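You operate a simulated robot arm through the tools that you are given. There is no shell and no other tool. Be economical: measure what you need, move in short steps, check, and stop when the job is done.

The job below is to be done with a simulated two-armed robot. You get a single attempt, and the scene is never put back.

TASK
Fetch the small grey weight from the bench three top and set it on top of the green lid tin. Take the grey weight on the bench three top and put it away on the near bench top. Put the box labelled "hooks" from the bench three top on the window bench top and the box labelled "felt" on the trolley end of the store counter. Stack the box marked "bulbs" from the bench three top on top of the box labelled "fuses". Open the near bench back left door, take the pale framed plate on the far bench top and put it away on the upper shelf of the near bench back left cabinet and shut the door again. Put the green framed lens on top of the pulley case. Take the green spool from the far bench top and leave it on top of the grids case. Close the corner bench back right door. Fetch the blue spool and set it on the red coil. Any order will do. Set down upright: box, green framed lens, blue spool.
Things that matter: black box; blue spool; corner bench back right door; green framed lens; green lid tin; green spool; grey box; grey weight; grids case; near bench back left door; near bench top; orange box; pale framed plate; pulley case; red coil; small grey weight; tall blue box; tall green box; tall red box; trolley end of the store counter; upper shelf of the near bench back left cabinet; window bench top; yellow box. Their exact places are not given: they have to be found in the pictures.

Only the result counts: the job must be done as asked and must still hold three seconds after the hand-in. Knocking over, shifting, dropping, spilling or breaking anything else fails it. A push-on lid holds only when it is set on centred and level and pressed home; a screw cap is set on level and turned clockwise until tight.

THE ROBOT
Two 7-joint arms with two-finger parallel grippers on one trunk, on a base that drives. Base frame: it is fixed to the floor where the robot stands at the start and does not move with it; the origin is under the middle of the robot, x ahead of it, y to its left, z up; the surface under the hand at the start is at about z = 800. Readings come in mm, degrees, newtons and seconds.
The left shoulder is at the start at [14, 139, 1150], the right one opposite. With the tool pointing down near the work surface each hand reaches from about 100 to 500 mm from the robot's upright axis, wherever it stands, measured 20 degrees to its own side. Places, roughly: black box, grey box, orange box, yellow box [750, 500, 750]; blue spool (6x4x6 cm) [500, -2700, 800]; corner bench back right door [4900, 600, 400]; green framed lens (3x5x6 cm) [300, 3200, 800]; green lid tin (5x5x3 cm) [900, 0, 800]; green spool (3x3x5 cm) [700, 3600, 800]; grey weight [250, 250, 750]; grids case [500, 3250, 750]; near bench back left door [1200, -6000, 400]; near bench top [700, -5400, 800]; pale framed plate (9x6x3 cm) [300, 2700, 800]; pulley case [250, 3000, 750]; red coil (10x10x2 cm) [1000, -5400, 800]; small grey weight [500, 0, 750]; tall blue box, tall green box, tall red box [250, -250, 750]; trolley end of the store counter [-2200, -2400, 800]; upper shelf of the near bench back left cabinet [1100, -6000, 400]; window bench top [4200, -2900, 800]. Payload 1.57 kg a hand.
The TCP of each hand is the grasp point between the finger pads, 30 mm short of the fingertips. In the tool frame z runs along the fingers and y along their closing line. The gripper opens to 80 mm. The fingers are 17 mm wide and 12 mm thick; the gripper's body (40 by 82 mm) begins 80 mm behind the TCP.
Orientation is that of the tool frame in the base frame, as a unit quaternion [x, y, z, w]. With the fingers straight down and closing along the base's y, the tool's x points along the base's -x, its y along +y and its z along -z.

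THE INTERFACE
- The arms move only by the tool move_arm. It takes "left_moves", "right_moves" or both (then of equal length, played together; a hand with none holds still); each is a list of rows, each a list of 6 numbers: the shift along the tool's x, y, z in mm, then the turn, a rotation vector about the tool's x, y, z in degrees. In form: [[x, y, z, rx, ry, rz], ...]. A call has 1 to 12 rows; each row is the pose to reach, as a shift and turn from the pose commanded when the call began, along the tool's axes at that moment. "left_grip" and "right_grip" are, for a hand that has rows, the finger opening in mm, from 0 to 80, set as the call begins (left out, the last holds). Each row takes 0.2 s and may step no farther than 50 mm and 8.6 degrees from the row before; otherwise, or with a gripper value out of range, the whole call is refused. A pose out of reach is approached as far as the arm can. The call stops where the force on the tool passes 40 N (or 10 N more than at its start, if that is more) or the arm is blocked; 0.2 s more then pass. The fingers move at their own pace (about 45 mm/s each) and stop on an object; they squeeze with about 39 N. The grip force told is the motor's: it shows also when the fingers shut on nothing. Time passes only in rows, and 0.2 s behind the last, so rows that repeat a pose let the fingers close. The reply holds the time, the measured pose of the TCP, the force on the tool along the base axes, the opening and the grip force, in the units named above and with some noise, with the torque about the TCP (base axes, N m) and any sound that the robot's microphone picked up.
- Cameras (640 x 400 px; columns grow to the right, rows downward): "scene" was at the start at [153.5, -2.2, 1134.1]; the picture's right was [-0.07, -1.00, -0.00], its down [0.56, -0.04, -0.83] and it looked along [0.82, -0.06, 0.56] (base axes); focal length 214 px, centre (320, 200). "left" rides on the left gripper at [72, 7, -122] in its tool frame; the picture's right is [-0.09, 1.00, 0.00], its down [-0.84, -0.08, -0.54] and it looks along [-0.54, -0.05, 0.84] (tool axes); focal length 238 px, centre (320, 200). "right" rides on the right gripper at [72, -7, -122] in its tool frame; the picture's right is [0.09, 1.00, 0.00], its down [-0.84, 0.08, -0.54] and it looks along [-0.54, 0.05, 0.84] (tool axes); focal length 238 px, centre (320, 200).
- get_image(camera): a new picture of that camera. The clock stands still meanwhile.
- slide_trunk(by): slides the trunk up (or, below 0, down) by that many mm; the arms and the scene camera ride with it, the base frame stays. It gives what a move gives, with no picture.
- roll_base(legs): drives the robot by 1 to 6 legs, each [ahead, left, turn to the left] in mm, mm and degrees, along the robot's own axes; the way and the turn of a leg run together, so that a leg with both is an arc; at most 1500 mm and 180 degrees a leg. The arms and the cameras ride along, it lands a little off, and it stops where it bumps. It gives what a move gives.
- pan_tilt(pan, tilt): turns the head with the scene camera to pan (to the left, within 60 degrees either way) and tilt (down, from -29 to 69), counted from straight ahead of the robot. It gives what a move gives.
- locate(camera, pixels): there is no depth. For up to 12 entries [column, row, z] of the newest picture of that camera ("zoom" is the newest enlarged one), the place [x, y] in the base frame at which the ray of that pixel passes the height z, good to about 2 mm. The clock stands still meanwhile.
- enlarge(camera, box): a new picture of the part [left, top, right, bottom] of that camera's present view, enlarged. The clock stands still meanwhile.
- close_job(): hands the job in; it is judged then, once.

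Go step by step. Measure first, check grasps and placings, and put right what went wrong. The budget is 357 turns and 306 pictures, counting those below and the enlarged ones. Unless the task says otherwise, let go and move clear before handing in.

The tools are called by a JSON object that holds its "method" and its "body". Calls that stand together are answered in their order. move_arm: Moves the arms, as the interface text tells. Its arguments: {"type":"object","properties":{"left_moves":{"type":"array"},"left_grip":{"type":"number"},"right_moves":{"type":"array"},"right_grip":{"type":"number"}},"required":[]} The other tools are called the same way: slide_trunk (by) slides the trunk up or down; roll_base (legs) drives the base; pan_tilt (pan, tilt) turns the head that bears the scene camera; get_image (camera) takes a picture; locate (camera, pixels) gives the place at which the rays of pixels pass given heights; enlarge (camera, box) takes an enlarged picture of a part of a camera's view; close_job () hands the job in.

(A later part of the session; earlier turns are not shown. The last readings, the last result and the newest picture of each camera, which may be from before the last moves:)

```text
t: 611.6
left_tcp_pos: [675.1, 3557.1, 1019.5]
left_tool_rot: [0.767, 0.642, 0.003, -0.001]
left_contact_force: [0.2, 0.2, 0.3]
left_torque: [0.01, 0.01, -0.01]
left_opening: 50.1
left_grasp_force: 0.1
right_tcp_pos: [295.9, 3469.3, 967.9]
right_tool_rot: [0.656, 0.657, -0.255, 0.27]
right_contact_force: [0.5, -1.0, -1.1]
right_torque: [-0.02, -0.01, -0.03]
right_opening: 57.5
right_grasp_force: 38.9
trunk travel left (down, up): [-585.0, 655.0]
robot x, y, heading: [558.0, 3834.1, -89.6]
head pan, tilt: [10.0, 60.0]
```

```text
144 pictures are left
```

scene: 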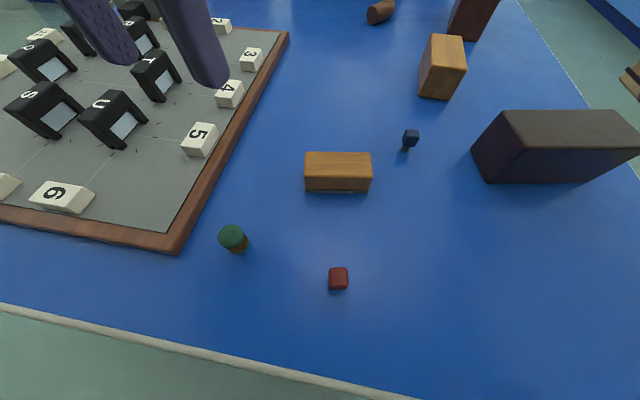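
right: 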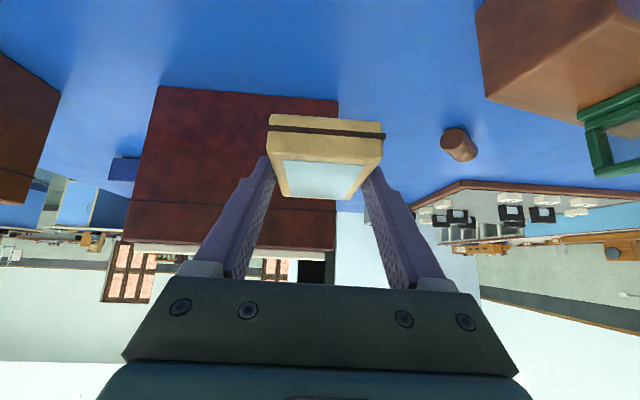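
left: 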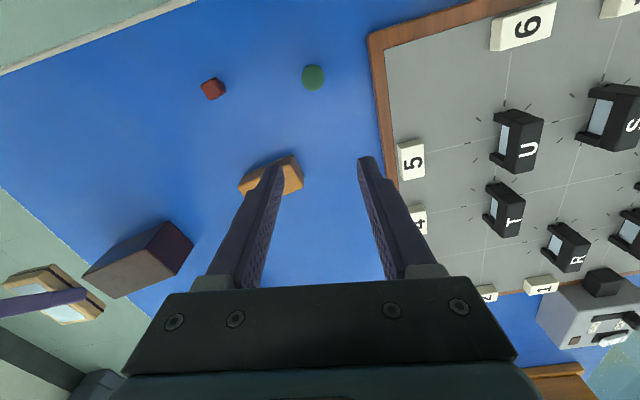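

{"method": "enlarge", "body": {"camera": "scene", "box": [190, 200, 290, 270]}}

{"method": "enlarge", "body": {"camera": "left", "box": [270, 45, 366, 105]}}

{"method": "locate", "body": {"camera": "left", "pixels": [[313, 77, 845], [302, 77, 845], [324, 77, 845], [375, 90, 810], [389, 180, 810]]}}

{"method": "locate", "body": {"camera": "scene", "pixels": [[231, 235, 845], [240, 254, 800], [168, 250, 812], [184, 238, 815]]}}

```text
5.71 times, centred on (240, 235) of scene
```

zoom: 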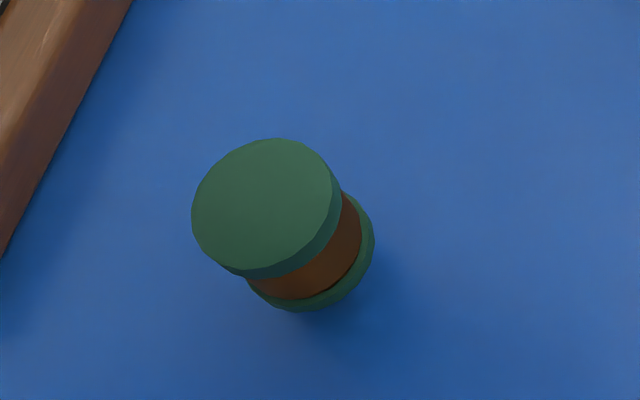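

```text
6.67 times, centred on (318, 75) of left
```

zoom: 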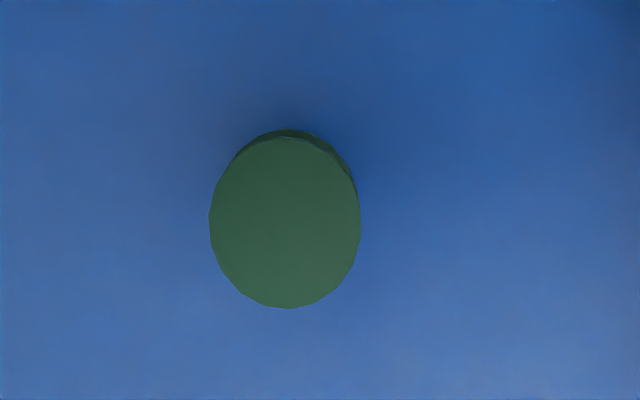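

```text
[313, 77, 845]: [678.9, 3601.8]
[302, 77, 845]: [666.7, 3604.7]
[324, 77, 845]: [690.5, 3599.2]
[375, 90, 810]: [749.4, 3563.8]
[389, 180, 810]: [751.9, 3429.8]
```

```text
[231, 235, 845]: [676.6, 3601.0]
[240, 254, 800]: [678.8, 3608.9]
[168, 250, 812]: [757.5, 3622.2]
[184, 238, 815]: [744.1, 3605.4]
```

Spool centre ≈(678,3601), top ≈847. Move above.

{"method": "move_arm", "body": {"left_moves": [[15, -2, 40, 0, 0, 0], [30, -3, 80, 0, 0, 0], [44, -5, 122, 0, 0, 0]], "left_grip": 50}}

{"method": "get_image", "body": {"camera": "left"}}

{"method": "enlarge", "body": {"camera": "scene", "box": [160, 160, 320, 280]}}

```text
t: 612.5
left_tcp_pos: [677.6, 3601.9, 898.1]
left_tool_rot: [0.766, 0.643, 0.002, -0.001]
left_contact_force: [0.4, 0.1, -0.2]
left_torque: [-0.02, 0.0, -0.02]
left_opening: 50.3
left_grasp_force: 0.0
right_tcp_pos: [296.0, 3469.1, 966.9]
right_tool_rot: [0.656, 0.656, -0.257, 0.27]
right_contact_force: [-0.5, 0.1, -1.6]
right_torque: [-0.01, 0.04, 0.02]
right_opening: 57.5
right_grasp_force: 38.3
trunk travel left (down, up): [-585.0, 655.0]
robot x, y, heading: [554.9, 3828.6, -89.9]
head pan, tilt: [10.0, 60.0]
```

```text
141 pictures are left
```

left: 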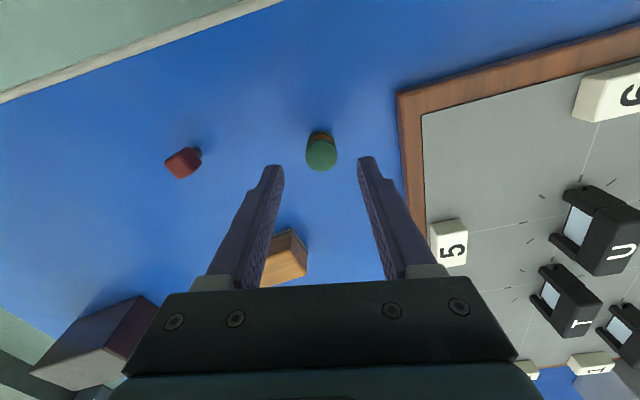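

```text
3.33 times, centred on (240, 220) of scene
```

zoom: 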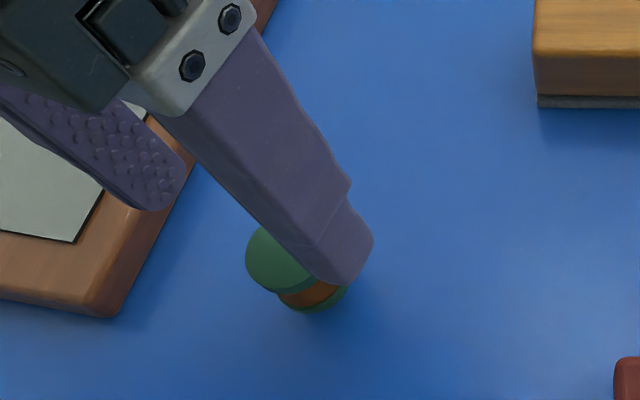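

{"method": "locate", "body": {"camera": "left", "pixels": [[321, 154, 847], [321, 152, 845]]}}

{"method": "move_arm", "body": {"left_moves": [[0, 0, 30, 0, 0, 0], [0, 0, 60, 0, 0, 0]]}}

```text
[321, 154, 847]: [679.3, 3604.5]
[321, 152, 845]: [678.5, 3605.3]
```

```text
t: 613.0
left_tcp_pos: [678.7, 3601.7, 837.6]
left_tool_rot: [0.767, 0.642, 0.002, 0.0]
left_contact_force: [0.1, -0.5, -0.3]
left_torque: [0.0, -0.03, 0.01]
left_opening: 50.1
left_grasp_force: 0.0
right_tcp_pos: [296.6, 3470.0, 968.1]
right_tool_rot: [0.656, 0.656, -0.257, 0.27]
right_contact_force: [-0.1, -0.9, -0.3]
right_torque: [0.03, -0.01, 0.01]
right_opening: 57.4
right_grasp_force: 39.5
trunk travel left (down, up): [-585.0, 655.0]
robot x, y, heading: [553.3, 3829.9, -89.7]
head pan, tilt: [10.0, 60.0]
```

Within 3 mm of centre. Grip and lift.

{"method": "move_arm", "body": {"left_moves": [[2, 0, 0, 0, 0, 0], [2, 0, 0, 0, 0, 0], [2, 0, 0, 0, 0, 0], [2, 0, 0, 0, 0, 0], [2, 0, -40, 0, 0, 0], [2, 0, -85, 0, 0, 0], [2, 0, -130, 0, 0, 0], [2, 0, -170, 0, 0, 0]], "left_grip": 0}}

{"method": "get_image", "body": {"camera": "left"}}

```text
t: 614.9
left_tcp_pos: [678.6, 3602.6, 1007.3]
left_tool_rot: [0.766, 0.643, 0.003, 0.0]
left_contact_force: [0.0, -0.7, 0.8]
left_torque: [0.02, -0.02, -0.02]
left_opening: 23.6
left_grasp_force: 36.2
right_tcp_pos: [296.0, 3469.1, 968.7]
right_tool_rot: [0.656, 0.656, -0.256, 0.271]
right_contact_force: [0.6, -0.5, -2.2]
right_torque: [0.02, 0.06, 0.0]
right_opening: 57.4
right_grasp_force: 39.0
trunk travel left (down, up): [-585.0, 655.0]
robot x, y, heading: [555.7, 3828.0, -89.6]
head pan, tilt: [10.0, 60.0]
```

```text
139 pictures are left
```

left: 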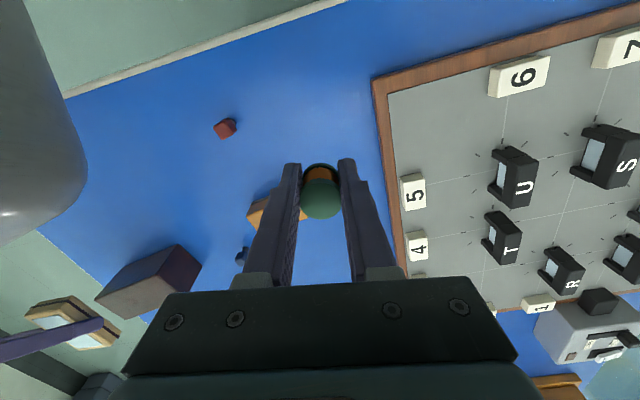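

The green spool is held. I go back to the front side, toward the GRIDS case, raising the trunk 40 mm so the plate clears the lens.

{"method": "roll_base", "body": {"legs": [[-390, 0, 0], [0, 0, 90], [-1000, 0, 0], [0, -1120, 0]]}}

{"method": "slide_trunk", "body": {"by": 40}}

{"method": "pan_tilt", "body": {"pan": 5, "tilt": 35}}

{"method": "get_image", "body": {"camera": "scene"}}

```text
t: 631.2
left_tcp_pos: [-188.8, 3205.7, 1006.8]
left_tool_rot: [0.084, 0.996, 0.001, -0.002]
left_contact_force: [1.0, 0.1, -0.8]
left_torque: [-0.01, 0.0, -0.03]
left_opening: 23.7
left_grasp_force: 35.4
right_tcp_pos: [-54.5, 2824.8, 967.8]
right_tool_rot: [-0.002, 0.928, 0.011, 0.372]
right_contact_force: [-0.2, 0.8, -1.6]
right_torque: [-0.01, 0.02, -0.02]
right_opening: 57.2
right_grasp_force: 38.9
trunk travel left (down, up): [-585.0, 655.0]
robot x, y, heading: [-418.6, 3083.1, 0.9]
head pan, tilt: [10.0, 60.0]
```

```text
t: 632.0
left_tcp_pos: [-189.9, 3205.7, 1047.6]
left_tool_rot: [0.085, 0.996, 0.001, -0.003]
left_contact_force: [-0.3, 0.3, -1.5]
left_torque: [0.0, 0.01, 0.03]
left_opening: 23.4
left_grasp_force: 35.3
right_tcp_pos: [-54.2, 2824.7, 1008.1]
right_tool_rot: [-0.003, 0.928, 0.011, 0.373]
right_contact_force: [0.5, -0.2, -0.9]
right_torque: [-0.02, 0.05, -0.02]
right_opening: 57.5
right_grasp_force: 38.9
trunk travel left (down, up): [-625.0, 615.0]
robot x, y, heading: [-414.1, 3084.9, 0.5]
head pan, tilt: [10.0, 60.0]
```

```text
t: 632.9
left_tcp_pos: [-189.6, 3205.6, 1047.6]
left_tool_rot: [0.084, 0.996, 0.002, -0.003]
left_contact_force: [-0.5, -1.3, -0.6]
left_torque: [-0.02, 0.01, 0.01]
left_opening: 23.3
left_grasp_force: 35.5
right_tcp_pos: [-54.1, 2823.9, 1007.6]
right_tool_rot: [-0.004, 0.928, 0.012, 0.372]
right_contact_force: [-0.7, 0.1, -1.7]
right_torque: [0.0, 0.03, 0.01]
right_opening: 57.1
right_grasp_force: 39.4
trunk travel left (down, up): [-625.0, 615.0]
robot x, y, heading: [-410.6, 3082.2, 0.7]
head pan, tilt: [5.0, 35.0]
```

```text
138 pictures are left
```

scene: 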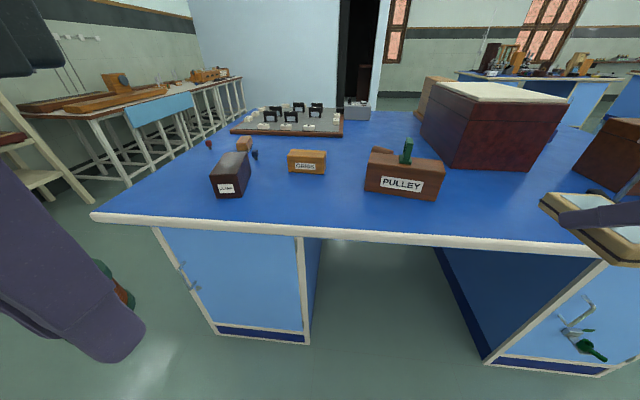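

Drive in and measure the GRIDS case.

{"method": "roll_base", "body": {"legs": [[400, 12, -0.6]]}}

{"method": "pan_tilt", "body": {"pan": 10, "tilt": 45}}

{"method": "get_image", "body": {"camera": "scene"}}

{"method": "enlarge", "body": {"camera": "scene", "box": [240, 120, 400, 220]}}

```text
t: 635.4
left_tcp_pos: [213.0, 3220.0, 1048.3]
left_tool_rot: [0.089, 0.996, 0.0, -0.002]
left_contact_force: [-0.2, 0.5, 0.0]
left_torque: [0.0, -0.02, 0.01]
left_opening: 23.4
left_grasp_force: 35.1
right_tcp_pos: [346.0, 2834.9, 1006.8]
right_tool_rot: [0.001, 0.928, 0.01, 0.372]
right_contact_force: [-0.4, -0.4, -1.6]
right_torque: [0.0, 0.05, 0.03]
right_opening: 57.3
right_grasp_force: 38.7
trunk travel left (down, up): [-625.0, 615.0]
robot x, y, heading: [-15.7, 3097.4, 0.5]
head pan, tilt: [5.0, 35.0]
```

```text
t: 636.2
left_tcp_pos: [212.0, 3217.8, 1048.4]
left_tool_rot: [0.088, 0.996, 0.001, -0.002]
left_contact_force: [-0.1, -0.5, -0.6]
left_torque: [-0.03, -0.01, -0.01]
left_opening: 23.7
left_grasp_force: 35.8
right_tcp_pos: [345.0, 2835.9, 1007.8]
right_tool_rot: [0.002, 0.929, 0.009, 0.371]
right_contact_force: [1.5, -0.3, -1.9]
right_torque: [0.0, 0.02, -0.03]
right_opening: 57.4
right_grasp_force: 39.6
trunk travel left (down, up): [-625.0, 615.0]
robot x, y, heading: [-11.5, 3100.7, 0.1]
head pan, tilt: [10.0, 45.0]
```

```text
137 pictures are left
```

scene: 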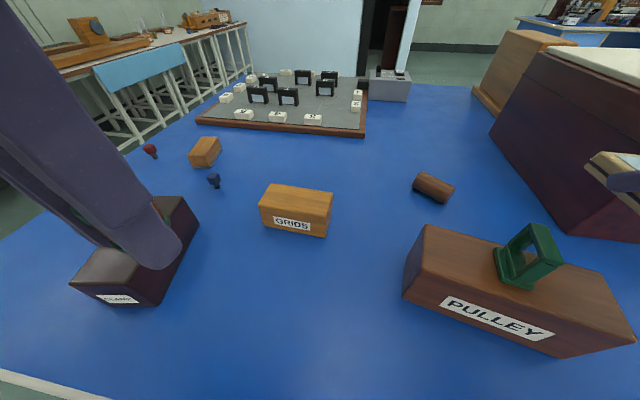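

```text
4.00 times, centred on (320, 170) of scene
```

zoom: 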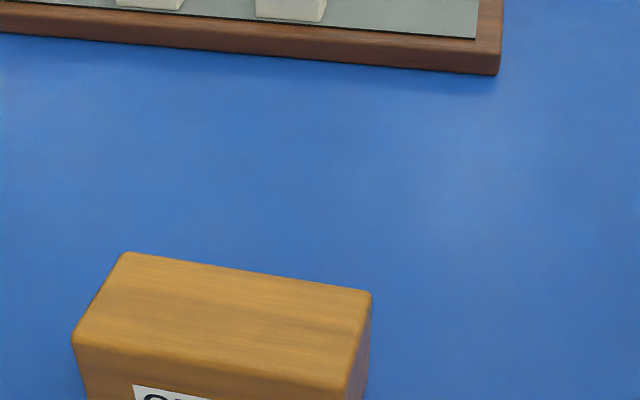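

{"method": "locate", "body": {"camera": "scene", "pixels": [[264, 225, 800], [326, 237, 800], [259, 205, 850], [330, 218, 850], [271, 184, 850], [333, 193, 850], [259, 205, 860], [330, 218, 860], [271, 184, 860], [333, 193, 860]]}}

```text
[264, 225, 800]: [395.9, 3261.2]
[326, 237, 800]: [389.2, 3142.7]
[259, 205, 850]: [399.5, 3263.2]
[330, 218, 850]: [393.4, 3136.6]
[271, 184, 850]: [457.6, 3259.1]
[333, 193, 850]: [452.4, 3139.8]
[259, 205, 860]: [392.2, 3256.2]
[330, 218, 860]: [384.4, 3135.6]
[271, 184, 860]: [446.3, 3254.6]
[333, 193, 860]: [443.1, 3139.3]
```

GRIDS case: centre ≈(423,3199), top ≈853. I move the spool over it.

{"method": "move_arm", "body": {"left_moves": [[-42, 4, 0, 0, 0, 0], [-84, 8, 10, 0, 0, 0], [-127, 12, 30, 0, 0, 0], [-169, 15, 55, 0, 0, 0], [-211, 19, 80, 0, 0, 0], [-211, 19, 115, 0, 0, 0], [-211, 19, 135, 0, 0, 0]]}}

{"method": "get_image", "body": {"camera": "left"}}

{"method": "enlarge", "body": {"camera": "scene", "box": [220, 130, 380, 250]}}

```text
t: 637.8
left_tcp_pos: [423.0, 3200.2, 911.3]
left_tool_rot: [0.09, 0.996, 0.002, -0.002]
left_contact_force: [-0.2, -0.5, -0.1]
left_torque: [-0.02, -0.01, -0.01]
left_opening: 23.5
left_grasp_force: 35.8
right_tcp_pos: [344.8, 2835.4, 1007.5]
right_tool_rot: [0.0, 0.929, 0.01, 0.371]
right_contact_force: [0.0, 0.6, -2.2]
right_torque: [-0.02, 0.04, -0.01]
right_opening: 57.4
right_grasp_force: 38.8
trunk travel left (down, up): [-625.0, 615.0]
robot x, y, heading: [-15.7, 3092.7, 0.3]
head pan, tilt: [10.0, 45.0]
```

```text
135 pictures are left
```

left: 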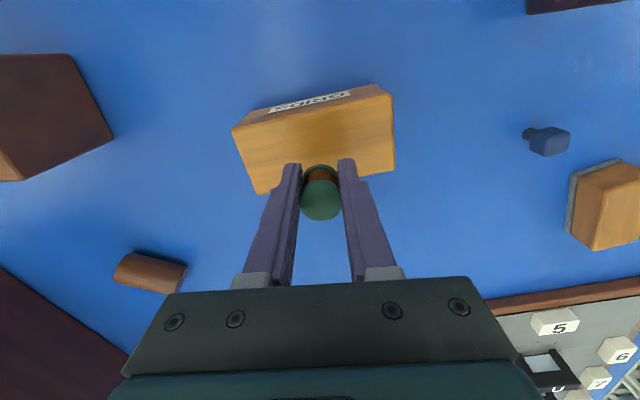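

```text
3.33 times, centred on (300, 190) of scene
```

zoom: 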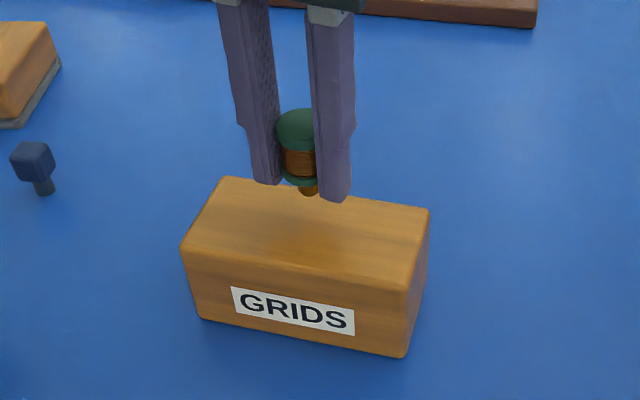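

The spool stands on a short stem; it must be set down level. Lower in small steps.

{"method": "move_arm", "body": {"left_moves": [[0, 0, 12, 0, 0, 0], [0, 0, 15, 0, 0, 0], [0, 0, 17, 0, 0, 0], [0, 0, 18.5, 0, 0, 0]]}}

{"method": "enlarge", "body": {"camera": "scene", "box": [240, 130, 360, 220]}}

```text
t: 638.8
left_tcp_pos: [426.0, 3200.2, 894.7]
left_tool_rot: [0.09, 0.996, 0.001, -0.001]
left_contact_force: [-5.1, 0.3, 23.3]
left_torque: [-0.05, 0.05, -0.02]
left_opening: 24.0
left_grasp_force: 35.4
right_tcp_pos: [346.9, 2835.9, 1008.3]
right_tool_rot: [0.002, 0.928, 0.009, 0.372]
right_contact_force: [0.1, -0.5, -1.4]
right_torque: [0.02, 0.01, 0.0]
right_opening: 57.2
right_grasp_force: 38.2
trunk travel left (down, up): [-625.0, 615.0]
robot x, y, heading: [-14.9, 3098.1, 0.1]
head pan, tilt: [10.0, 45.0]
```

```text
4.44 times, centred on (300, 175) of scene
```

zoom: 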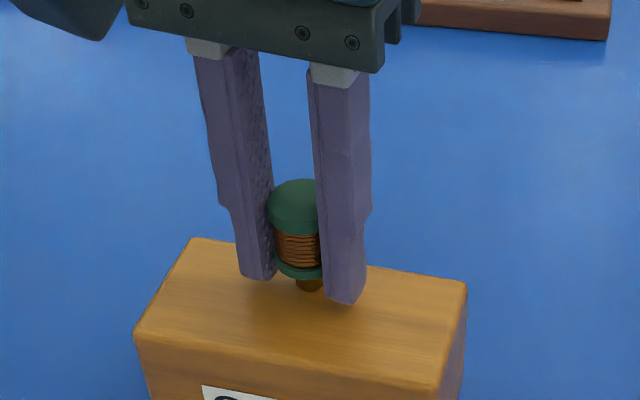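

In contact. Ease 1 mm and open, then lift straight up.

{"method": "move_arm", "body": {"left_moves": [[0, 0, -1, 0, 0, 0], [0, 0, -1.3, 0, 0, 0], [0, 0, -1.3, 0, 0, 0]]}}

{"method": "move_arm", "body": {"left_moves": [[0, 0, 0, 0, 0, 0], [0, 0, 0, 0, 0, 0], [0, 0, 0, 0, 0, 0], [0, 0, -20, 0, 0, 0], [0, 0, -50, 0, 0, 0], [0, 0, -90, 0, 0, 0], [40, 0, -110, 0, 0, 0], [80, 0, -120, 0, 0, 0], [120, 0, -120, 0, 0, 0]], "left_grip": 60}}

{"method": "enlarge", "body": {"camera": "scene", "box": [220, 130, 380, 250]}}

```text
t: 639.6
left_tcp_pos: [425.1, 3200.7, 894.4]
left_tool_rot: [0.089, 0.996, 0.003, 0.0]
left_contact_force: [2.6, -0.8, 10.3]
left_torque: [-0.09, -0.15, -0.05]
left_opening: 23.7
left_grasp_force: 36.2
right_tcp_pos: [346.8, 2836.0, 1010.2]
right_tool_rot: [0.001, 0.928, 0.009, 0.372]
right_contact_force: [-0.3, -0.1, -1.6]
right_torque: [0.0, 0.03, -0.01]
right_opening: 57.4
right_grasp_force: 39.5
trunk travel left (down, up): [-625.0, 615.0]
robot x, y, heading: [-13.0, 3098.9, 0.2]
head pan, tilt: [10.0, 45.0]
```

```text
t: 641.6
left_tcp_pos: [304.7, 3222.9, 1015.1]
left_tool_rot: [0.088, 0.996, 0.002, -0.003]
left_contact_force: [0.3, -0.1, 0.4]
left_torque: [0.03, -0.03, 0.02]
left_opening: 60.2
left_grasp_force: 0.2
right_tcp_pos: [345.6, 2835.8, 1009.0]
right_tool_rot: [0.002, 0.928, 0.01, 0.371]
right_contact_force: [0.2, -0.3, -2.1]
right_torque: [-0.01, 0.02, 0.0]
right_opening: 57.2
right_grasp_force: 39.0
trunk travel left (down, up): [-625.0, 615.0]
robot x, y, heading: [-12.9, 3095.1, 0.5]
head pan, tilt: [10.0, 45.0]
```

```text
3.33 times, centred on (300, 190) of scene
```

zoom: 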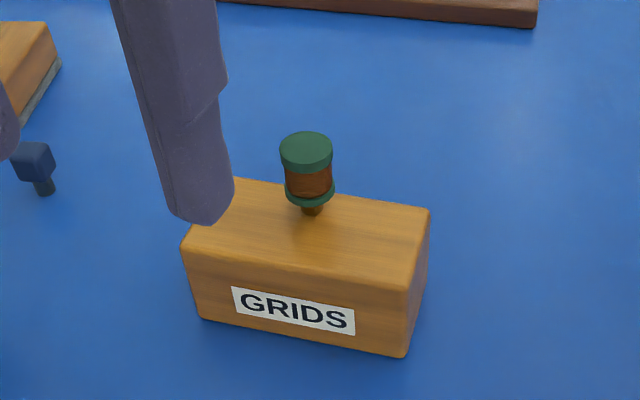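

The spool stands on the GRIDS case. Now bench three for the 100 g grey weight with the left hand.

{"method": "roll_base", "body": {"legs": [[-420, 0, 0], [0, -1500, -0.3], [0, -1500, 0], [0, -60, 0]]}}

{"method": "pan_tilt", "body": {"pan": 5, "tilt": 40}}

{"method": "get_image", "body": {"camera": "scene"}}

```text
t: 658.8
left_tcp_pos: [-87.5, 152.4, 1014.8]
left_tool_rot: [0.079, 0.997, 0.001, -0.003]
left_contact_force: [0.6, 0.1, -0.3]
left_torque: [-0.04, 0.0, -0.02]
left_opening: 59.7
left_grasp_force: 0.0
right_tcp_pos: [-39.7, -232.2, 1008.0]
right_tool_rot: [-0.009, 0.928, 0.013, 0.371]
right_contact_force: [-0.5, 0.0, -2.9]
right_torque: [0.0, 0.05, -0.01]
right_opening: 57.4
right_grasp_force: 38.6
trunk travel left (down, up): [-625.0, 615.0]
robot x, y, heading: [-398.5, 21.7, 1.1]
head pan, tilt: [10.0, 45.0]
```

```text
t: 659.5
left_tcp_pos: [-87.0, 152.6, 1013.7]
left_tool_rot: [0.078, 0.997, 0.001, -0.003]
left_contact_force: [-0.1, 0.9, -0.6]
left_torque: [0.03, 0.04, -0.04]
left_opening: 60.0
left_grasp_force: 0.0
right_tcp_pos: [-39.8, -232.3, 1007.8]
right_tool_rot: [-0.008, 0.928, 0.014, 0.371]
right_contact_force: [-0.6, -0.7, -2.3]
right_torque: [-0.01, 0.03, -0.03]
right_opening: 57.3
right_grasp_force: 38.8
trunk travel left (down, up): [-625.0, 615.0]
robot x, y, heading: [-402.2, 22.1, 1.6]
head pan, tilt: [5.0, 40.0]
```

```text
131 pictures are left
```

scene: 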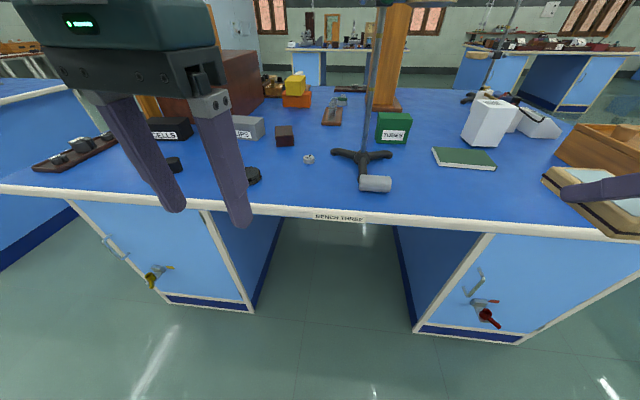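

Weight at px (309,158). Drive in.

{"method": "roll_base", "body": {"legs": [[380, -30, -1.4]]}}

{"method": "get_image", "body": {"camera": "left"}}

```text
t: 661.9
left_tcp_pos: [295.0, 117.5, 1013.7]
left_tool_rot: [0.092, 0.996, 0.002, -0.002]
left_contact_force: [0.8, -0.2, 0.0]
left_torque: [0.02, 0.0, -0.02]
left_opening: 60.3
left_grasp_force: 0.1
right_tcp_pos: [333.6, -268.0, 1007.4]
right_tool_rot: [0.005, 0.929, 0.009, 0.371]
right_contact_force: [-0.1, -0.5, -1.4]
right_torque: [0.01, 0.01, -0.01]
right_opening: 57.3
right_grasp_force: 39.3
trunk travel left (down, up): [-625.0, 615.0]
robot x, y, heading: [-23.4, -7.0, -0.2]
head pan, tilt: [5.0, 40.0]
```

```text
130 pictures are left
```

left: 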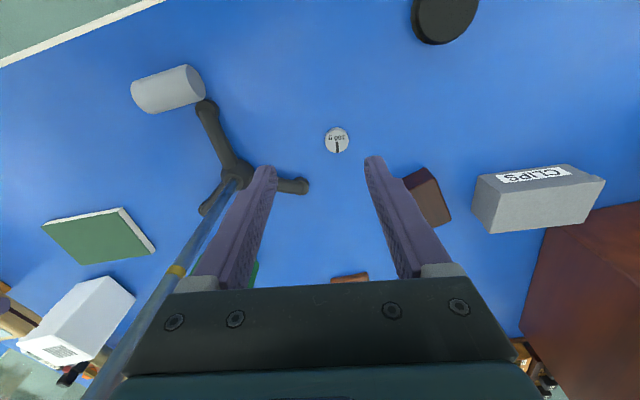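

{"method": "locate", "body": {"camera": "left", "pixels": [[337, 138, 818], [325, 140, 812], [350, 140, 812], [337, 154, 802]]}}

```text
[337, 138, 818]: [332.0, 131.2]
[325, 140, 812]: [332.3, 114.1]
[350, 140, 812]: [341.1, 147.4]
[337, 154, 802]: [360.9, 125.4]
```

Weight centre ≈(334,130). Move over, descend.

{"method": "move_arm", "body": {"left_moves": [[-18, 10, 40, 0, 0, 0], [-36, 20, 80, 0, 0, 0], [-36, 20, 115, 0, 0, 0]], "left_grip": 60}}

{"method": "get_image", "body": {"camera": "left"}}

{"method": "locate", "body": {"camera": "left", "pixels": [[320, 140, 818], [320, 125, 818]]}}

```text
t: 662.7
left_tcp_pos: [335.5, 131.1, 898.4]
left_tool_rot: [0.092, 0.996, 0.003, -0.001]
left_contact_force: [-0.2, -1.1, -0.1]
left_torque: [0.0, -0.02, -0.02]
left_opening: 59.9
left_grasp_force: 0.1
right_tcp_pos: [332.7, -268.5, 1007.3]
right_tool_rot: [0.005, 0.928, 0.008, 0.371]
right_contact_force: [-0.9, 0.1, -1.3]
right_torque: [0.01, 0.03, 0.02]
right_opening: 57.4
right_grasp_force: 38.9
trunk travel left (down, up): [-625.0, 615.0]
robot x, y, heading: [-24.2, -3.9, -0.2]
head pan, tilt: [5.0, 40.0]
```

```text
129 pictures are left
```

left: 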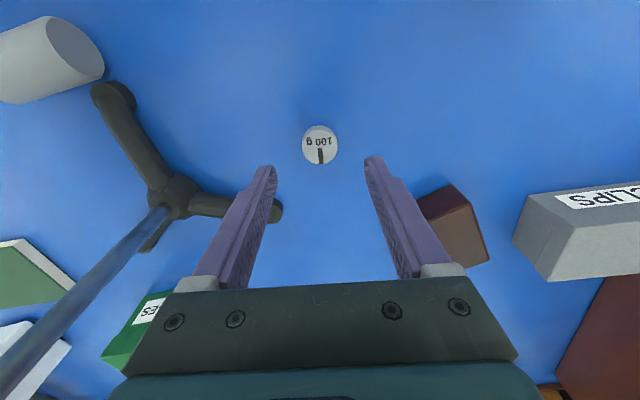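

```text
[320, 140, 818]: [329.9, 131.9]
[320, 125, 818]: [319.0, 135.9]
```

{"method": "locate", "body": {"camera": "left", "pixels": [[283, 212, 810], [278, 200, 810], [320, 146, 818]]}}

{"method": "move_arm", "body": {"left_moves": [[0, 0, 35, 0, 0, 0], [0, 0, 66, 0, 0, 0]]}}

{"method": "move_arm", "body": {"left_moves": [[0, 0, 0, 0, 0, 0], [0, 0, 0, 0, 0, 0], [0, 0, 0, 0, 0, 0], [0, 0, 0, 0, 0, 0], [0, 0, -40, 0, 0, 0], [0, 0, -85, 0, 0, 0], [0, 0, -130, 0, 0, 0], [0, 0, -170, 0, 0, 0]], "left_grip": 0}}

{"method": "get_image", "body": {"camera": "left"}}

```text
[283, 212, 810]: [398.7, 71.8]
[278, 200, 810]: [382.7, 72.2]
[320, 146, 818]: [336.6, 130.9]
```

```text
t: 663.3
left_tcp_pos: [334.9, 131.5, 832.3]
left_tool_rot: [0.093, 0.996, 0.002, -0.002]
left_contact_force: [-0.1, 0.2, 0.7]
left_torque: [0.01, 0.01, -0.01]
left_opening: 60.0
left_grasp_force: 0.1
right_tcp_pos: [333.5, -268.3, 1007.7]
right_tool_rot: [0.005, 0.928, 0.008, 0.372]
right_contact_force: [-0.5, -0.6, -1.5]
right_torque: [-0.01, -0.01, 0.02]
right_opening: 57.2
right_grasp_force: 39.1
trunk travel left (down, up): [-625.0, 615.0]
robot x, y, heading: [-23.0, -4.1, -0.2]
head pan, tilt: [5.0, 40.0]
```

```text
t: 665.1
left_tcp_pos: [335.0, 133.0, 1002.7]
left_tool_rot: [0.092, 0.996, 0.003, -0.003]
left_contact_force: [0.2, 0.2, -0.8]
left_torque: [0.01, 0.01, -0.01]
left_opening: 31.6
left_grasp_force: 38.6
right_tcp_pos: [333.7, -268.0, 1008.9]
right_tool_rot: [0.004, 0.929, 0.009, 0.371]
right_contact_force: [0.3, -0.3, -1.6]
right_torque: [0.01, 0.05, 0.0]
right_opening: 57.1
right_grasp_force: 39.1
trunk travel left (down, up): [-625.0, 615.0]
robot x, y, heading: [-23.2, -4.9, -0.3]
head pan, tilt: [5.0, 40.0]
```

```text
128 pictures are left
```

left: 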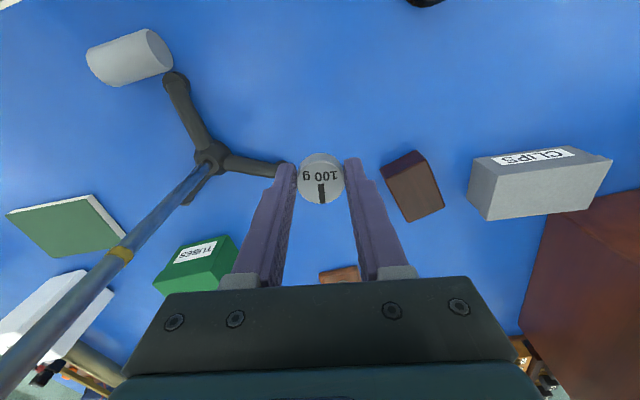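

The 100 g weight is held. Retract and travel to the near bench's back side.

{"method": "move_arm", "body": {"left_moves": [[33, -6, 0, 0, 0, 0], [66, -12, 0, 0, 0, 0], [98, -18, 0, 0, 0, 0]]}}

{"method": "roll_base", "body": {"legs": [[-420, 0, 0], [0, -1445, 0.2], [1500, 0, 0], [1420, 0, 0]]}}

{"method": "roll_base", "body": {"legs": [[0, -1500, 0], [0, -1500, 0], [0, -1450, 0], [0, 0, 180]]}}

{"method": "pan_tilt", "body": {"pan": 0, "tilt": 25}}

{"method": "get_image", "body": {"camera": "scene"}}

```text
t: 665.9
left_tcp_pos: [234.8, 130.9, 1003.5]
left_tool_rot: [0.092, 0.996, 0.001, -0.002]
left_contact_force: [0.3, 0.4, -0.8]
left_torque: [0.03, -0.05, -0.01]
left_opening: 31.2
left_grasp_force: 38.4
right_tcp_pos: [332.5, -268.9, 1006.7]
right_tool_rot: [0.005, 0.928, 0.008, 0.371]
right_contact_force: [0.4, -0.5, -2.1]
right_torque: [-0.02, 0.03, -0.01]
right_opening: 57.5
right_grasp_force: 39.4
trunk travel left (down, up): [-625.0, 615.0]
robot x, y, heading: [-22.1, -5.8, 0.0]
head pan, tilt: [5.0, 40.0]
```

```text
t: 688.9
left_tcp_pos: [2733.5, -1287.5, 1004.2]
left_tool_rot: [0.088, 0.996, 0.002, -0.003]
left_contact_force: [0.0, 0.2, -0.9]
left_torque: [-0.01, -0.01, 0.03]
left_opening: 31.5
left_grasp_force: 39.2
right_tcp_pos: [2835.0, -1685.2, 1007.5]
right_tool_rot: [0.001, 0.929, 0.01, 0.371]
right_contact_force: [0.0, -0.2, -2.4]
right_torque: [-0.03, 0.06, 0.02]
right_opening: 57.0
right_grasp_force: 39.1
trunk travel left (down, up): [-625.0, 615.0]
robot x, y, heading: [2478.7, -1423.2, 0.3]
head pan, tilt: [5.0, 40.0]
```

```text
t: 717.5
left_tcp_pos: [2216.6, -6023.2, 1003.2]
left_tool_rot: [0.995, -0.102, 0.003, 0.001]
left_contact_force: [-0.3, -0.8, -0.5]
left_torque: [0.0, 0.0, -0.02]
left_opening: 31.8
left_grasp_force: 39.1
right_tcp_pos: [2127.2, -5621.8, 1007.9]
right_tool_rot: [0.928, -0.014, -0.372, 0.005]
right_contact_force: [0.0, 0.0, -1.6]
right_torque: [0.0, -0.02, -0.03]
right_opening: 57.3
right_grasp_force: 39.1
trunk travel left (down, up): [-625.0, 615.0]
robot x, y, heading: [2475.3, -5893.3, 178.8]
head pan, tilt: [5.0, 40.0]
```

```text
t: 718.3
left_tcp_pos: [2215.9, -6023.4, 1005.7]
left_tool_rot: [0.995, -0.102, 0.003, 0.002]
left_contact_force: [0.5, -0.6, -0.9]
left_torque: [0.0, -0.04, 0.01]
left_opening: 31.7
left_grasp_force: 38.9
right_tcp_pos: [2126.7, -5622.3, 1007.9]
right_tool_rot: [0.928, -0.013, -0.372, 0.005]
right_contact_force: [0.3, -0.6, -2.2]
right_torque: [-0.02, -0.03, -0.02]
right_opening: 57.4
right_grasp_force: 39.3
trunk travel left (down, up): [-625.0, 615.0]
robot x, y, heading: [2479.5, -5896.4, 178.8]
head pan, tilt: [0.0, 25.0]
```

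```text
127 pictures are left
```

scene: 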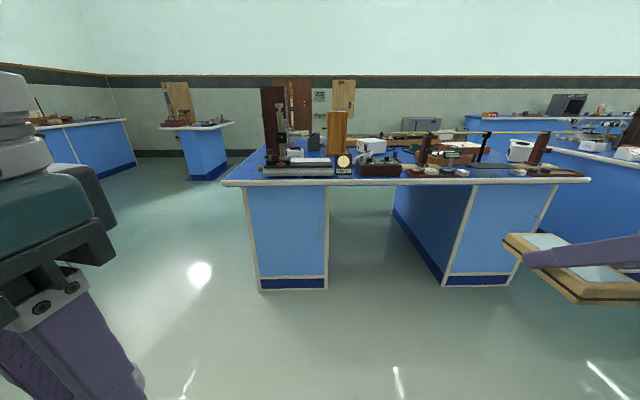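

The left pedestal door has its handle on the right at px (322,228). I close in for detail.

{"method": "roll_base", "body": {"legs": [[600, 0, 1.2]]}}

{"method": "pan_tilt", "body": {"pan": 5, "tilt": 35}}

{"method": "get_image", "body": {"camera": "scene"}}

{"method": "enlarge", "body": {"camera": "scene", "box": [80, 90, 400, 240]}}

```text
t: 721.7
left_tcp_pos: [1625.2, -6022.4, 1003.4]
left_tool_rot: [0.996, -0.089, 0.002, 0.003]
left_contact_force: [0.3, 0.0, -0.7]
left_torque: [0.01, -0.03, 0.03]
left_opening: 31.7
left_grasp_force: 39.1
right_tcp_pos: [1526.0, -5623.9, 1007.1]
right_tool_rot: [0.929, -0.002, -0.371, 0.01]
right_contact_force: [0.7, 0.5, -1.0]
right_torque: [0.02, -0.05, 0.0]
right_opening: 57.3
right_grasp_force: 38.6
trunk travel left (down, up): [-625.0, 615.0]
robot x, y, heading: [1883.1, -5885.6, 180.1]
head pan, tilt: [0.0, 25.0]
```

```text
t: 722.4
left_tcp_pos: [1624.7, -6022.7, 1004.7]
left_tool_rot: [0.996, -0.09, 0.002, 0.002]
left_contact_force: [-0.8, -0.2, -0.6]
left_torque: [0.02, 0.02, 0.0]
left_opening: 31.5
left_grasp_force: 38.7
right_tcp_pos: [1526.0, -5624.0, 1007.5]
right_tool_rot: [0.928, -0.003, -0.371, 0.009]
right_contact_force: [0.1, -0.4, -1.3]
right_torque: [-0.02, -0.06, 0.04]
right_opening: 57.3
right_grasp_force: 39.1
trunk travel left (down, up): [-625.0, 615.0]
robot x, y, heading: [1883.4, -5888.7, 179.8]
head pan, tilt: [5.0, 35.0]
```

```text
126 pictures are left
```

scene: 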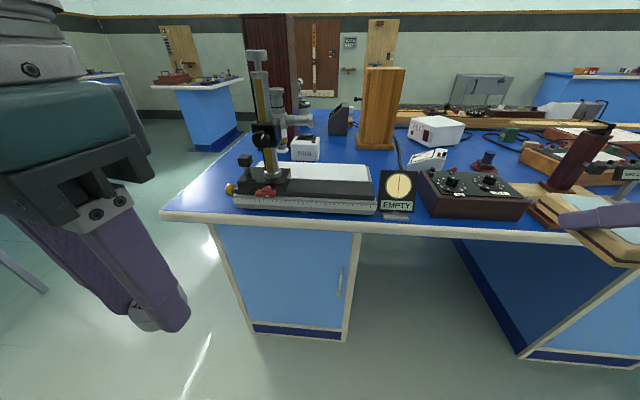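

```text
2.00 times, centred on (240, 165) of scene
```

zoom: 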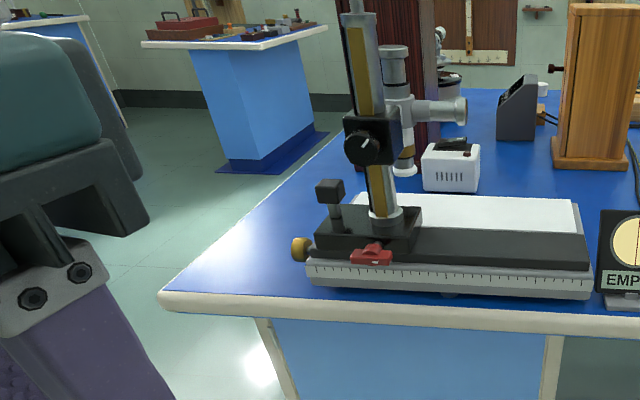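

The left corner of the top (px ≈(200,193)) is free for the weight. Locate it and the door.

{"method": "locate", "body": {"camera": "scene", "pixels": [[163, 214, 800], [205, 195, 800], [232, 205, 800], [215, 175, 800], [228, 185, 820], [340, 283, 450], [255, 334, 0], [345, 341, 0], [362, 232, 740], [216, 226, 740], [400, 235, 800], [235, 160, 800]]}}

{"method": "enlarge", "body": {"camera": "scene", "box": [190, 200, 390, 350]}}

```text
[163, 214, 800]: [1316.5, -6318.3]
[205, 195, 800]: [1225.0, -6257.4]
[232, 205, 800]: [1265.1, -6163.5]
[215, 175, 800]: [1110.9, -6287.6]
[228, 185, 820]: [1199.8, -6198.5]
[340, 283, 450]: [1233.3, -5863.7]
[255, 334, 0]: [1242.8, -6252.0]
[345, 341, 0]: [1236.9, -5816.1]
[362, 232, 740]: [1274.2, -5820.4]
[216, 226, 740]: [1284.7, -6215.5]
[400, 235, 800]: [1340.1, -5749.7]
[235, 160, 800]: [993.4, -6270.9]
```

```text
2.67 times, centred on (290, 275) of scene
```

zoom: 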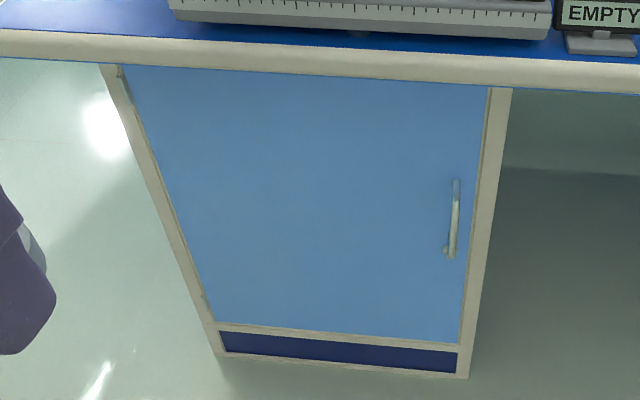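

{"method": "locate", "body": {"camera": "scene", "pixels": [[272, 173, 840], [262, 60, 1050], [300, 120, 950], [228, 188, 815], [243, 158, 870], [370, 145, 800], [398, 150, 800]]}}

{"method": "roll_base", "body": {"legs": [[0, 245, 0], [200, 0, 0]]}}

{"method": "pan_tilt", "body": {"pan": 10, "tilt": 40}}

{"method": "get_image", "body": {"camera": "scene"}}

```text
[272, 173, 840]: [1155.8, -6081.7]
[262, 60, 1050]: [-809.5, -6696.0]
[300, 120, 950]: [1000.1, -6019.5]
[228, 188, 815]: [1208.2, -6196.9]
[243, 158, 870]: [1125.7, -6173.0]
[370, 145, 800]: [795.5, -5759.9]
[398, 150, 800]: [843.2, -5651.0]
```

```text
t: 725.4
left_tcp_pos: [1427.3, -6266.8, 1003.8]
left_tool_rot: [0.996, -0.09, 0.003, 0.002]
left_contact_force: [1.2, -0.5, -0.1]
left_torque: [0.01, -0.02, -0.01]
left_opening: 31.7
left_grasp_force: 39.3
right_tcp_pos: [1327.9, -5868.1, 1007.6]
right_tool_rot: [0.928, -0.004, -0.371, 0.008]
right_contact_force: [0.8, -0.6, -1.3]
right_torque: [-0.06, -0.01, -0.04]
right_opening: 57.6
right_grasp_force: 39.3
trunk travel left (down, up): [-625.0, 615.0]
robot x, y, heading: [1683.0, -6132.8, 180.3]
head pan, tilt: [5.0, 35.0]
```

```text
t: 726.0
left_tcp_pos: [1427.6, -6266.2, 1003.7]
left_tool_rot: [0.996, -0.089, 0.002, 0.001]
left_contact_force: [0.6, -0.1, -0.4]
left_torque: [0.01, -0.02, 0.03]
left_opening: 31.7
left_grasp_force: 38.8
right_tcp_pos: [1327.4, -5866.7, 1007.3]
right_tool_rot: [0.929, -0.003, -0.37, 0.009]
right_contact_force: [-0.1, 1.2, -1.8]
right_torque: [0.03, -0.01, -0.04]
right_opening: 57.5
right_grasp_force: 39.3
trunk travel left (down, up): [-625.0, 615.0]
robot x, y, heading: [1687.9, -6128.7, 179.7]
head pan, tilt: [10.0, 40.0]
```

```text
123 pictures are left
```

scene: 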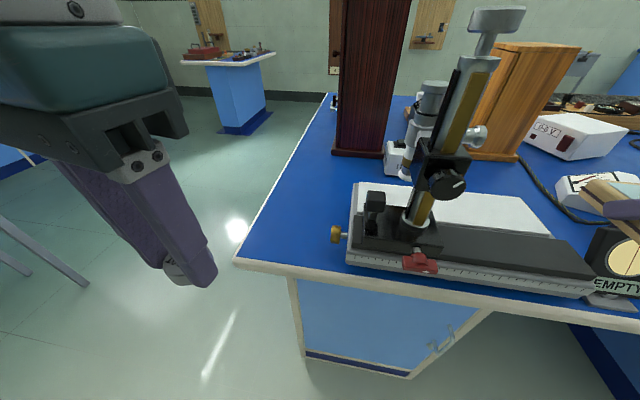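

{"method": "locate", "body": {"camera": "scene", "pixels": [[235, 262, 800], [333, 234, 850], [346, 262, 800], [285, 225, 800], [333, 155, 800], [352, 200, 800], [300, 200, 800], [480, 310, 300]]}}

```text
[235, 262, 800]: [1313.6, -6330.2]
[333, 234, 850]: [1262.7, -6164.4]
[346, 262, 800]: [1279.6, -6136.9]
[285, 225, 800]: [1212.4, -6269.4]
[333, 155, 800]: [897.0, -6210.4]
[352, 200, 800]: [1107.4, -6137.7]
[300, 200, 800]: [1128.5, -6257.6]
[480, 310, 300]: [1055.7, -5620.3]
```

Free spot (1200,-6258) confirmed. Drive 150 ahead, then reach and lower the weight.

{"method": "roll_base", "body": {"legs": [[150, 0, 0]]}}

{"method": "move_arm", "body": {"left_moves": [[-25, 0, 10, 0, 0, 0], [-50, 5, 45, 0, 0, 0], [-75, 10, 80, 0, 0, 0], [-75, 10, 120, 0, 0, 0], [-75, 10, 155, 0, 0, 0]]}}

{"method": "get_image", "body": {"camera": "left"}}

{"method": "get_image", "body": {"camera": "scene"}}

```text
t: 727.4
left_tcp_pos: [1278.3, -6265.7, 1003.0]
left_tool_rot: [0.996, -0.09, 0.002, 0.001]
left_contact_force: [-0.5, -1.0, -0.7]
left_torque: [-0.01, 0.03, 0.01]
left_opening: 31.7
left_grasp_force: 38.9
right_tcp_pos: [1178.3, -5867.2, 1007.3]
right_tool_rot: [0.928, -0.003, -0.371, 0.009]
right_contact_force: [0.3, 0.1, -1.7]
right_torque: [-0.02, -0.05, 0.03]
right_opening: 57.1
right_grasp_force: 38.9
trunk travel left (down, up): [-625.0, 615.0]
robot x, y, heading: [1536.8, -6132.4, 179.8]
head pan, tilt: [10.0, 40.0]
```

```text
t: 728.6
left_tcp_pos: [1204.3, -6262.2, 847.8]
left_tool_rot: [0.996, -0.091, 0.002, 0.002]
left_contact_force: [-0.6, 0.0, -1.8]
left_torque: [-0.02, -0.02, 0.01]
left_opening: 31.5
left_grasp_force: 39.4
right_tcp_pos: [1179.5, -5866.9, 1006.4]
right_tool_rot: [0.929, -0.002, -0.371, 0.01]
right_contact_force: [-0.2, -1.1, -2.0]
right_torque: [0.01, -0.03, 0.03]
right_opening: 57.4
right_grasp_force: 39.0
trunk travel left (down, up): [-625.0, 615.0]
robot x, y, heading: [1534.7, -6129.0, 180.0]
head pan, tilt: [10.0, 40.0]
```

```text
122 pictures are left
```

left: 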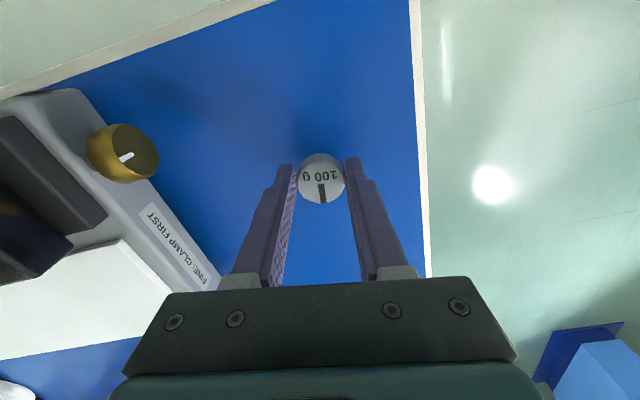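

```text
121 pictures are left
```

scene: 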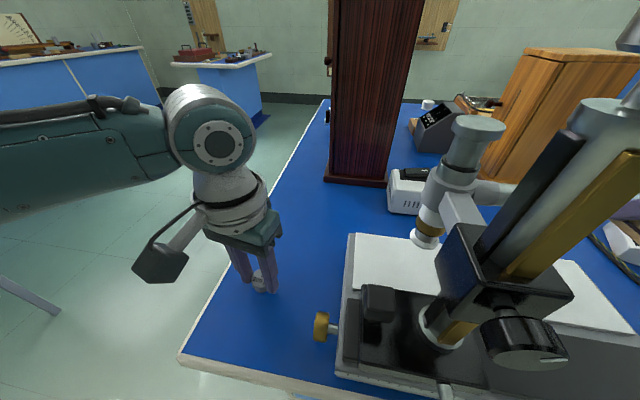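

Well clear. Lower and release.

{"method": "move_arm", "body": {"left_moves": [[0, 0, 10, 0, 0, 0], [0, 0, 13, 0, 0, 0], [0, 0, 15, 0, 0, 0], [0, 0, 16.5, 0, 0, 0]]}}

{"method": "move_arm", "body": {"left_moves": [[0, 0, 0, 0, 0, 0], [0, 0, 0, 0, 0, 0], [0, 0, -40, 0, 0, 0], [0, 0, -85, 0, 0, 0], [0, 0, -130, 0, 0, 0], [40, 0, -160, 0, 0, 0], [80, 0, -165, 0, 0, 0]], "left_grip": 60}}

{"method": "get_image", "body": {"camera": "scene"}}

```text
t: 729.6
left_tcp_pos: [1203.7, -6261.3, 833.2]
left_tool_rot: [0.996, -0.091, 0.002, 0.001]
left_contact_force: [8.1, -0.9, 26.4]
left_torque: [0.02, -0.1, -0.14]
left_opening: 31.9
left_grasp_force: 39.1
right_tcp_pos: [1180.2, -5868.3, 1007.3]
right_tool_rot: [0.929, -0.003, -0.371, 0.01]
right_contact_force: [-0.2, 0.4, -2.2]
right_torque: [0.0, -0.03, 0.0]
right_opening: 57.3
right_grasp_force: 38.7
trunk travel left (down, up): [-625.0, 615.0]
robot x, y, heading: [1536.2, -6130.3, -179.9]
head pan, tilt: [10.0, 40.0]
```

```text
t: 731.2
left_tcp_pos: [1285.1, -6276.9, 997.4]
left_tool_rot: [0.996, -0.09, 0.003, 0.002]
left_contact_force: [0.4, 0.4, -0.1]
left_torque: [0.0, -0.01, -0.02]
left_opening: 60.0
left_grasp_force: 0.0
right_tcp_pos: [1179.2, -5867.1, 1007.4]
right_tool_rot: [0.929, -0.004, -0.371, 0.009]
right_contact_force: [0.0, 0.9, -1.3]
right_torque: [0.02, -0.03, -0.03]
right_opening: 56.9
right_grasp_force: 39.0
trunk travel left (down, up): [-625.0, 615.0]
robot x, y, heading: [1537.6, -6128.5, 179.9]
head pan, tilt: [10.0, 40.0]
```

```text
120 pictures are left
```

scene: 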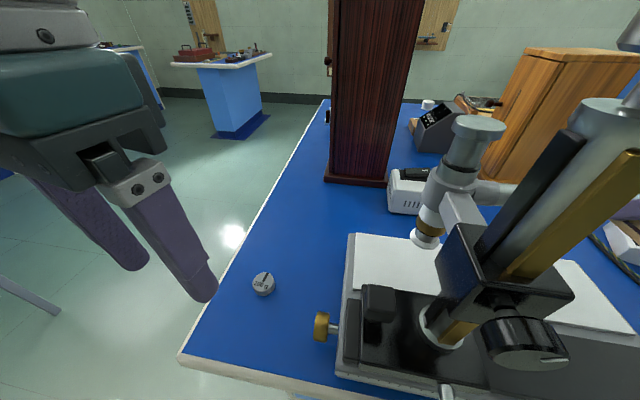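

The weight is on the near bench top. Now the door: I back off, shift right, lower the trunk, and look at the handle.

{"method": "roll_base", "body": {"legs": [[-370, 0, 0], [0, -400, 0]]}}

{"method": "slide_trunk", "body": {"by": -400}}

{"method": "pan_tilt", "body": {"pan": 10, "tilt": 25}}

{"method": "get_image", "body": {"camera": "scene"}}

```text
t: 735.7
left_tcp_pos: [1652.5, -5877.7, 997.8]
left_tool_rot: [0.996, -0.091, 0.002, 0.002]
left_contact_force: [-0.6, 0.8, 0.1]
left_torque: [-0.01, 0.0, 0.02]
left_opening: 60.1
left_grasp_force: 0.1
right_tcp_pos: [1549.5, -5467.6, 1006.7]
right_tool_rot: [0.929, -0.003, -0.371, 0.009]
right_contact_force: [-0.3, 0.1, -1.2]
right_torque: [-0.02, -0.01, 0.02]
right_opening: 57.1
right_grasp_force: 39.0
trunk travel left (down, up): [-625.0, 615.0]
robot x, y, heading: [1904.7, -5731.9, 179.9]
head pan, tilt: [10.0, 40.0]
```

```text
t: 739.5
left_tcp_pos: [1651.6, -5877.3, 598.3]
left_tool_rot: [0.996, -0.091, 0.002, 0.002]
left_contact_force: [0.1, 0.8, 0.1]
left_torque: [-0.01, 0.02, -0.01]
left_opening: 59.9
left_grasp_force: 0.0
right_tcp_pos: [1548.9, -5467.3, 606.1]
right_tool_rot: [0.929, -0.002, -0.37, 0.01]
right_contact_force: [-0.3, -0.7, -2.3]
right_torque: [-0.03, -0.04, -0.03]
right_opening: 57.2
right_grasp_force: 39.3
trunk travel left (down, up): [-225.0, 1015.0]
robot x, y, heading: [1904.6, -5725.8, 179.8]
head pan, tilt: [10.0, 40.0]
```

```text
t: 740.3
left_tcp_pos: [1653.3, -5876.7, 597.5]
left_tool_rot: [0.996, -0.091, 0.002, 0.002]
left_contact_force: [0.4, -0.2, -0.4]
left_torque: [0.02, 0.0, -0.05]
left_opening: 60.1
left_grasp_force: 0.1
right_tcp_pos: [1549.0, -5468.2, 608.3]
right_tool_rot: [0.929, -0.003, -0.371, 0.009]
right_contact_force: [-0.3, 0.4, -1.7]
right_torque: [-0.01, -0.03, 0.01]
right_opening: 57.3
right_grasp_force: 39.2
trunk travel left (down, up): [-225.0, 1015.0]
robot x, y, heading: [1903.9, -5730.2, 179.7]
head pan, tilt: [10.0, 25.0]
```

```text
119 pictures are left
```

scene: 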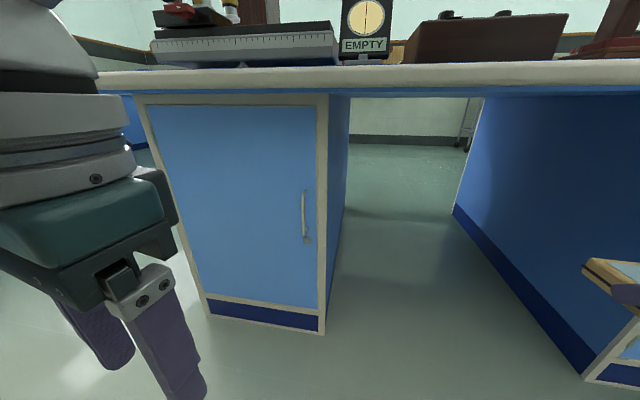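

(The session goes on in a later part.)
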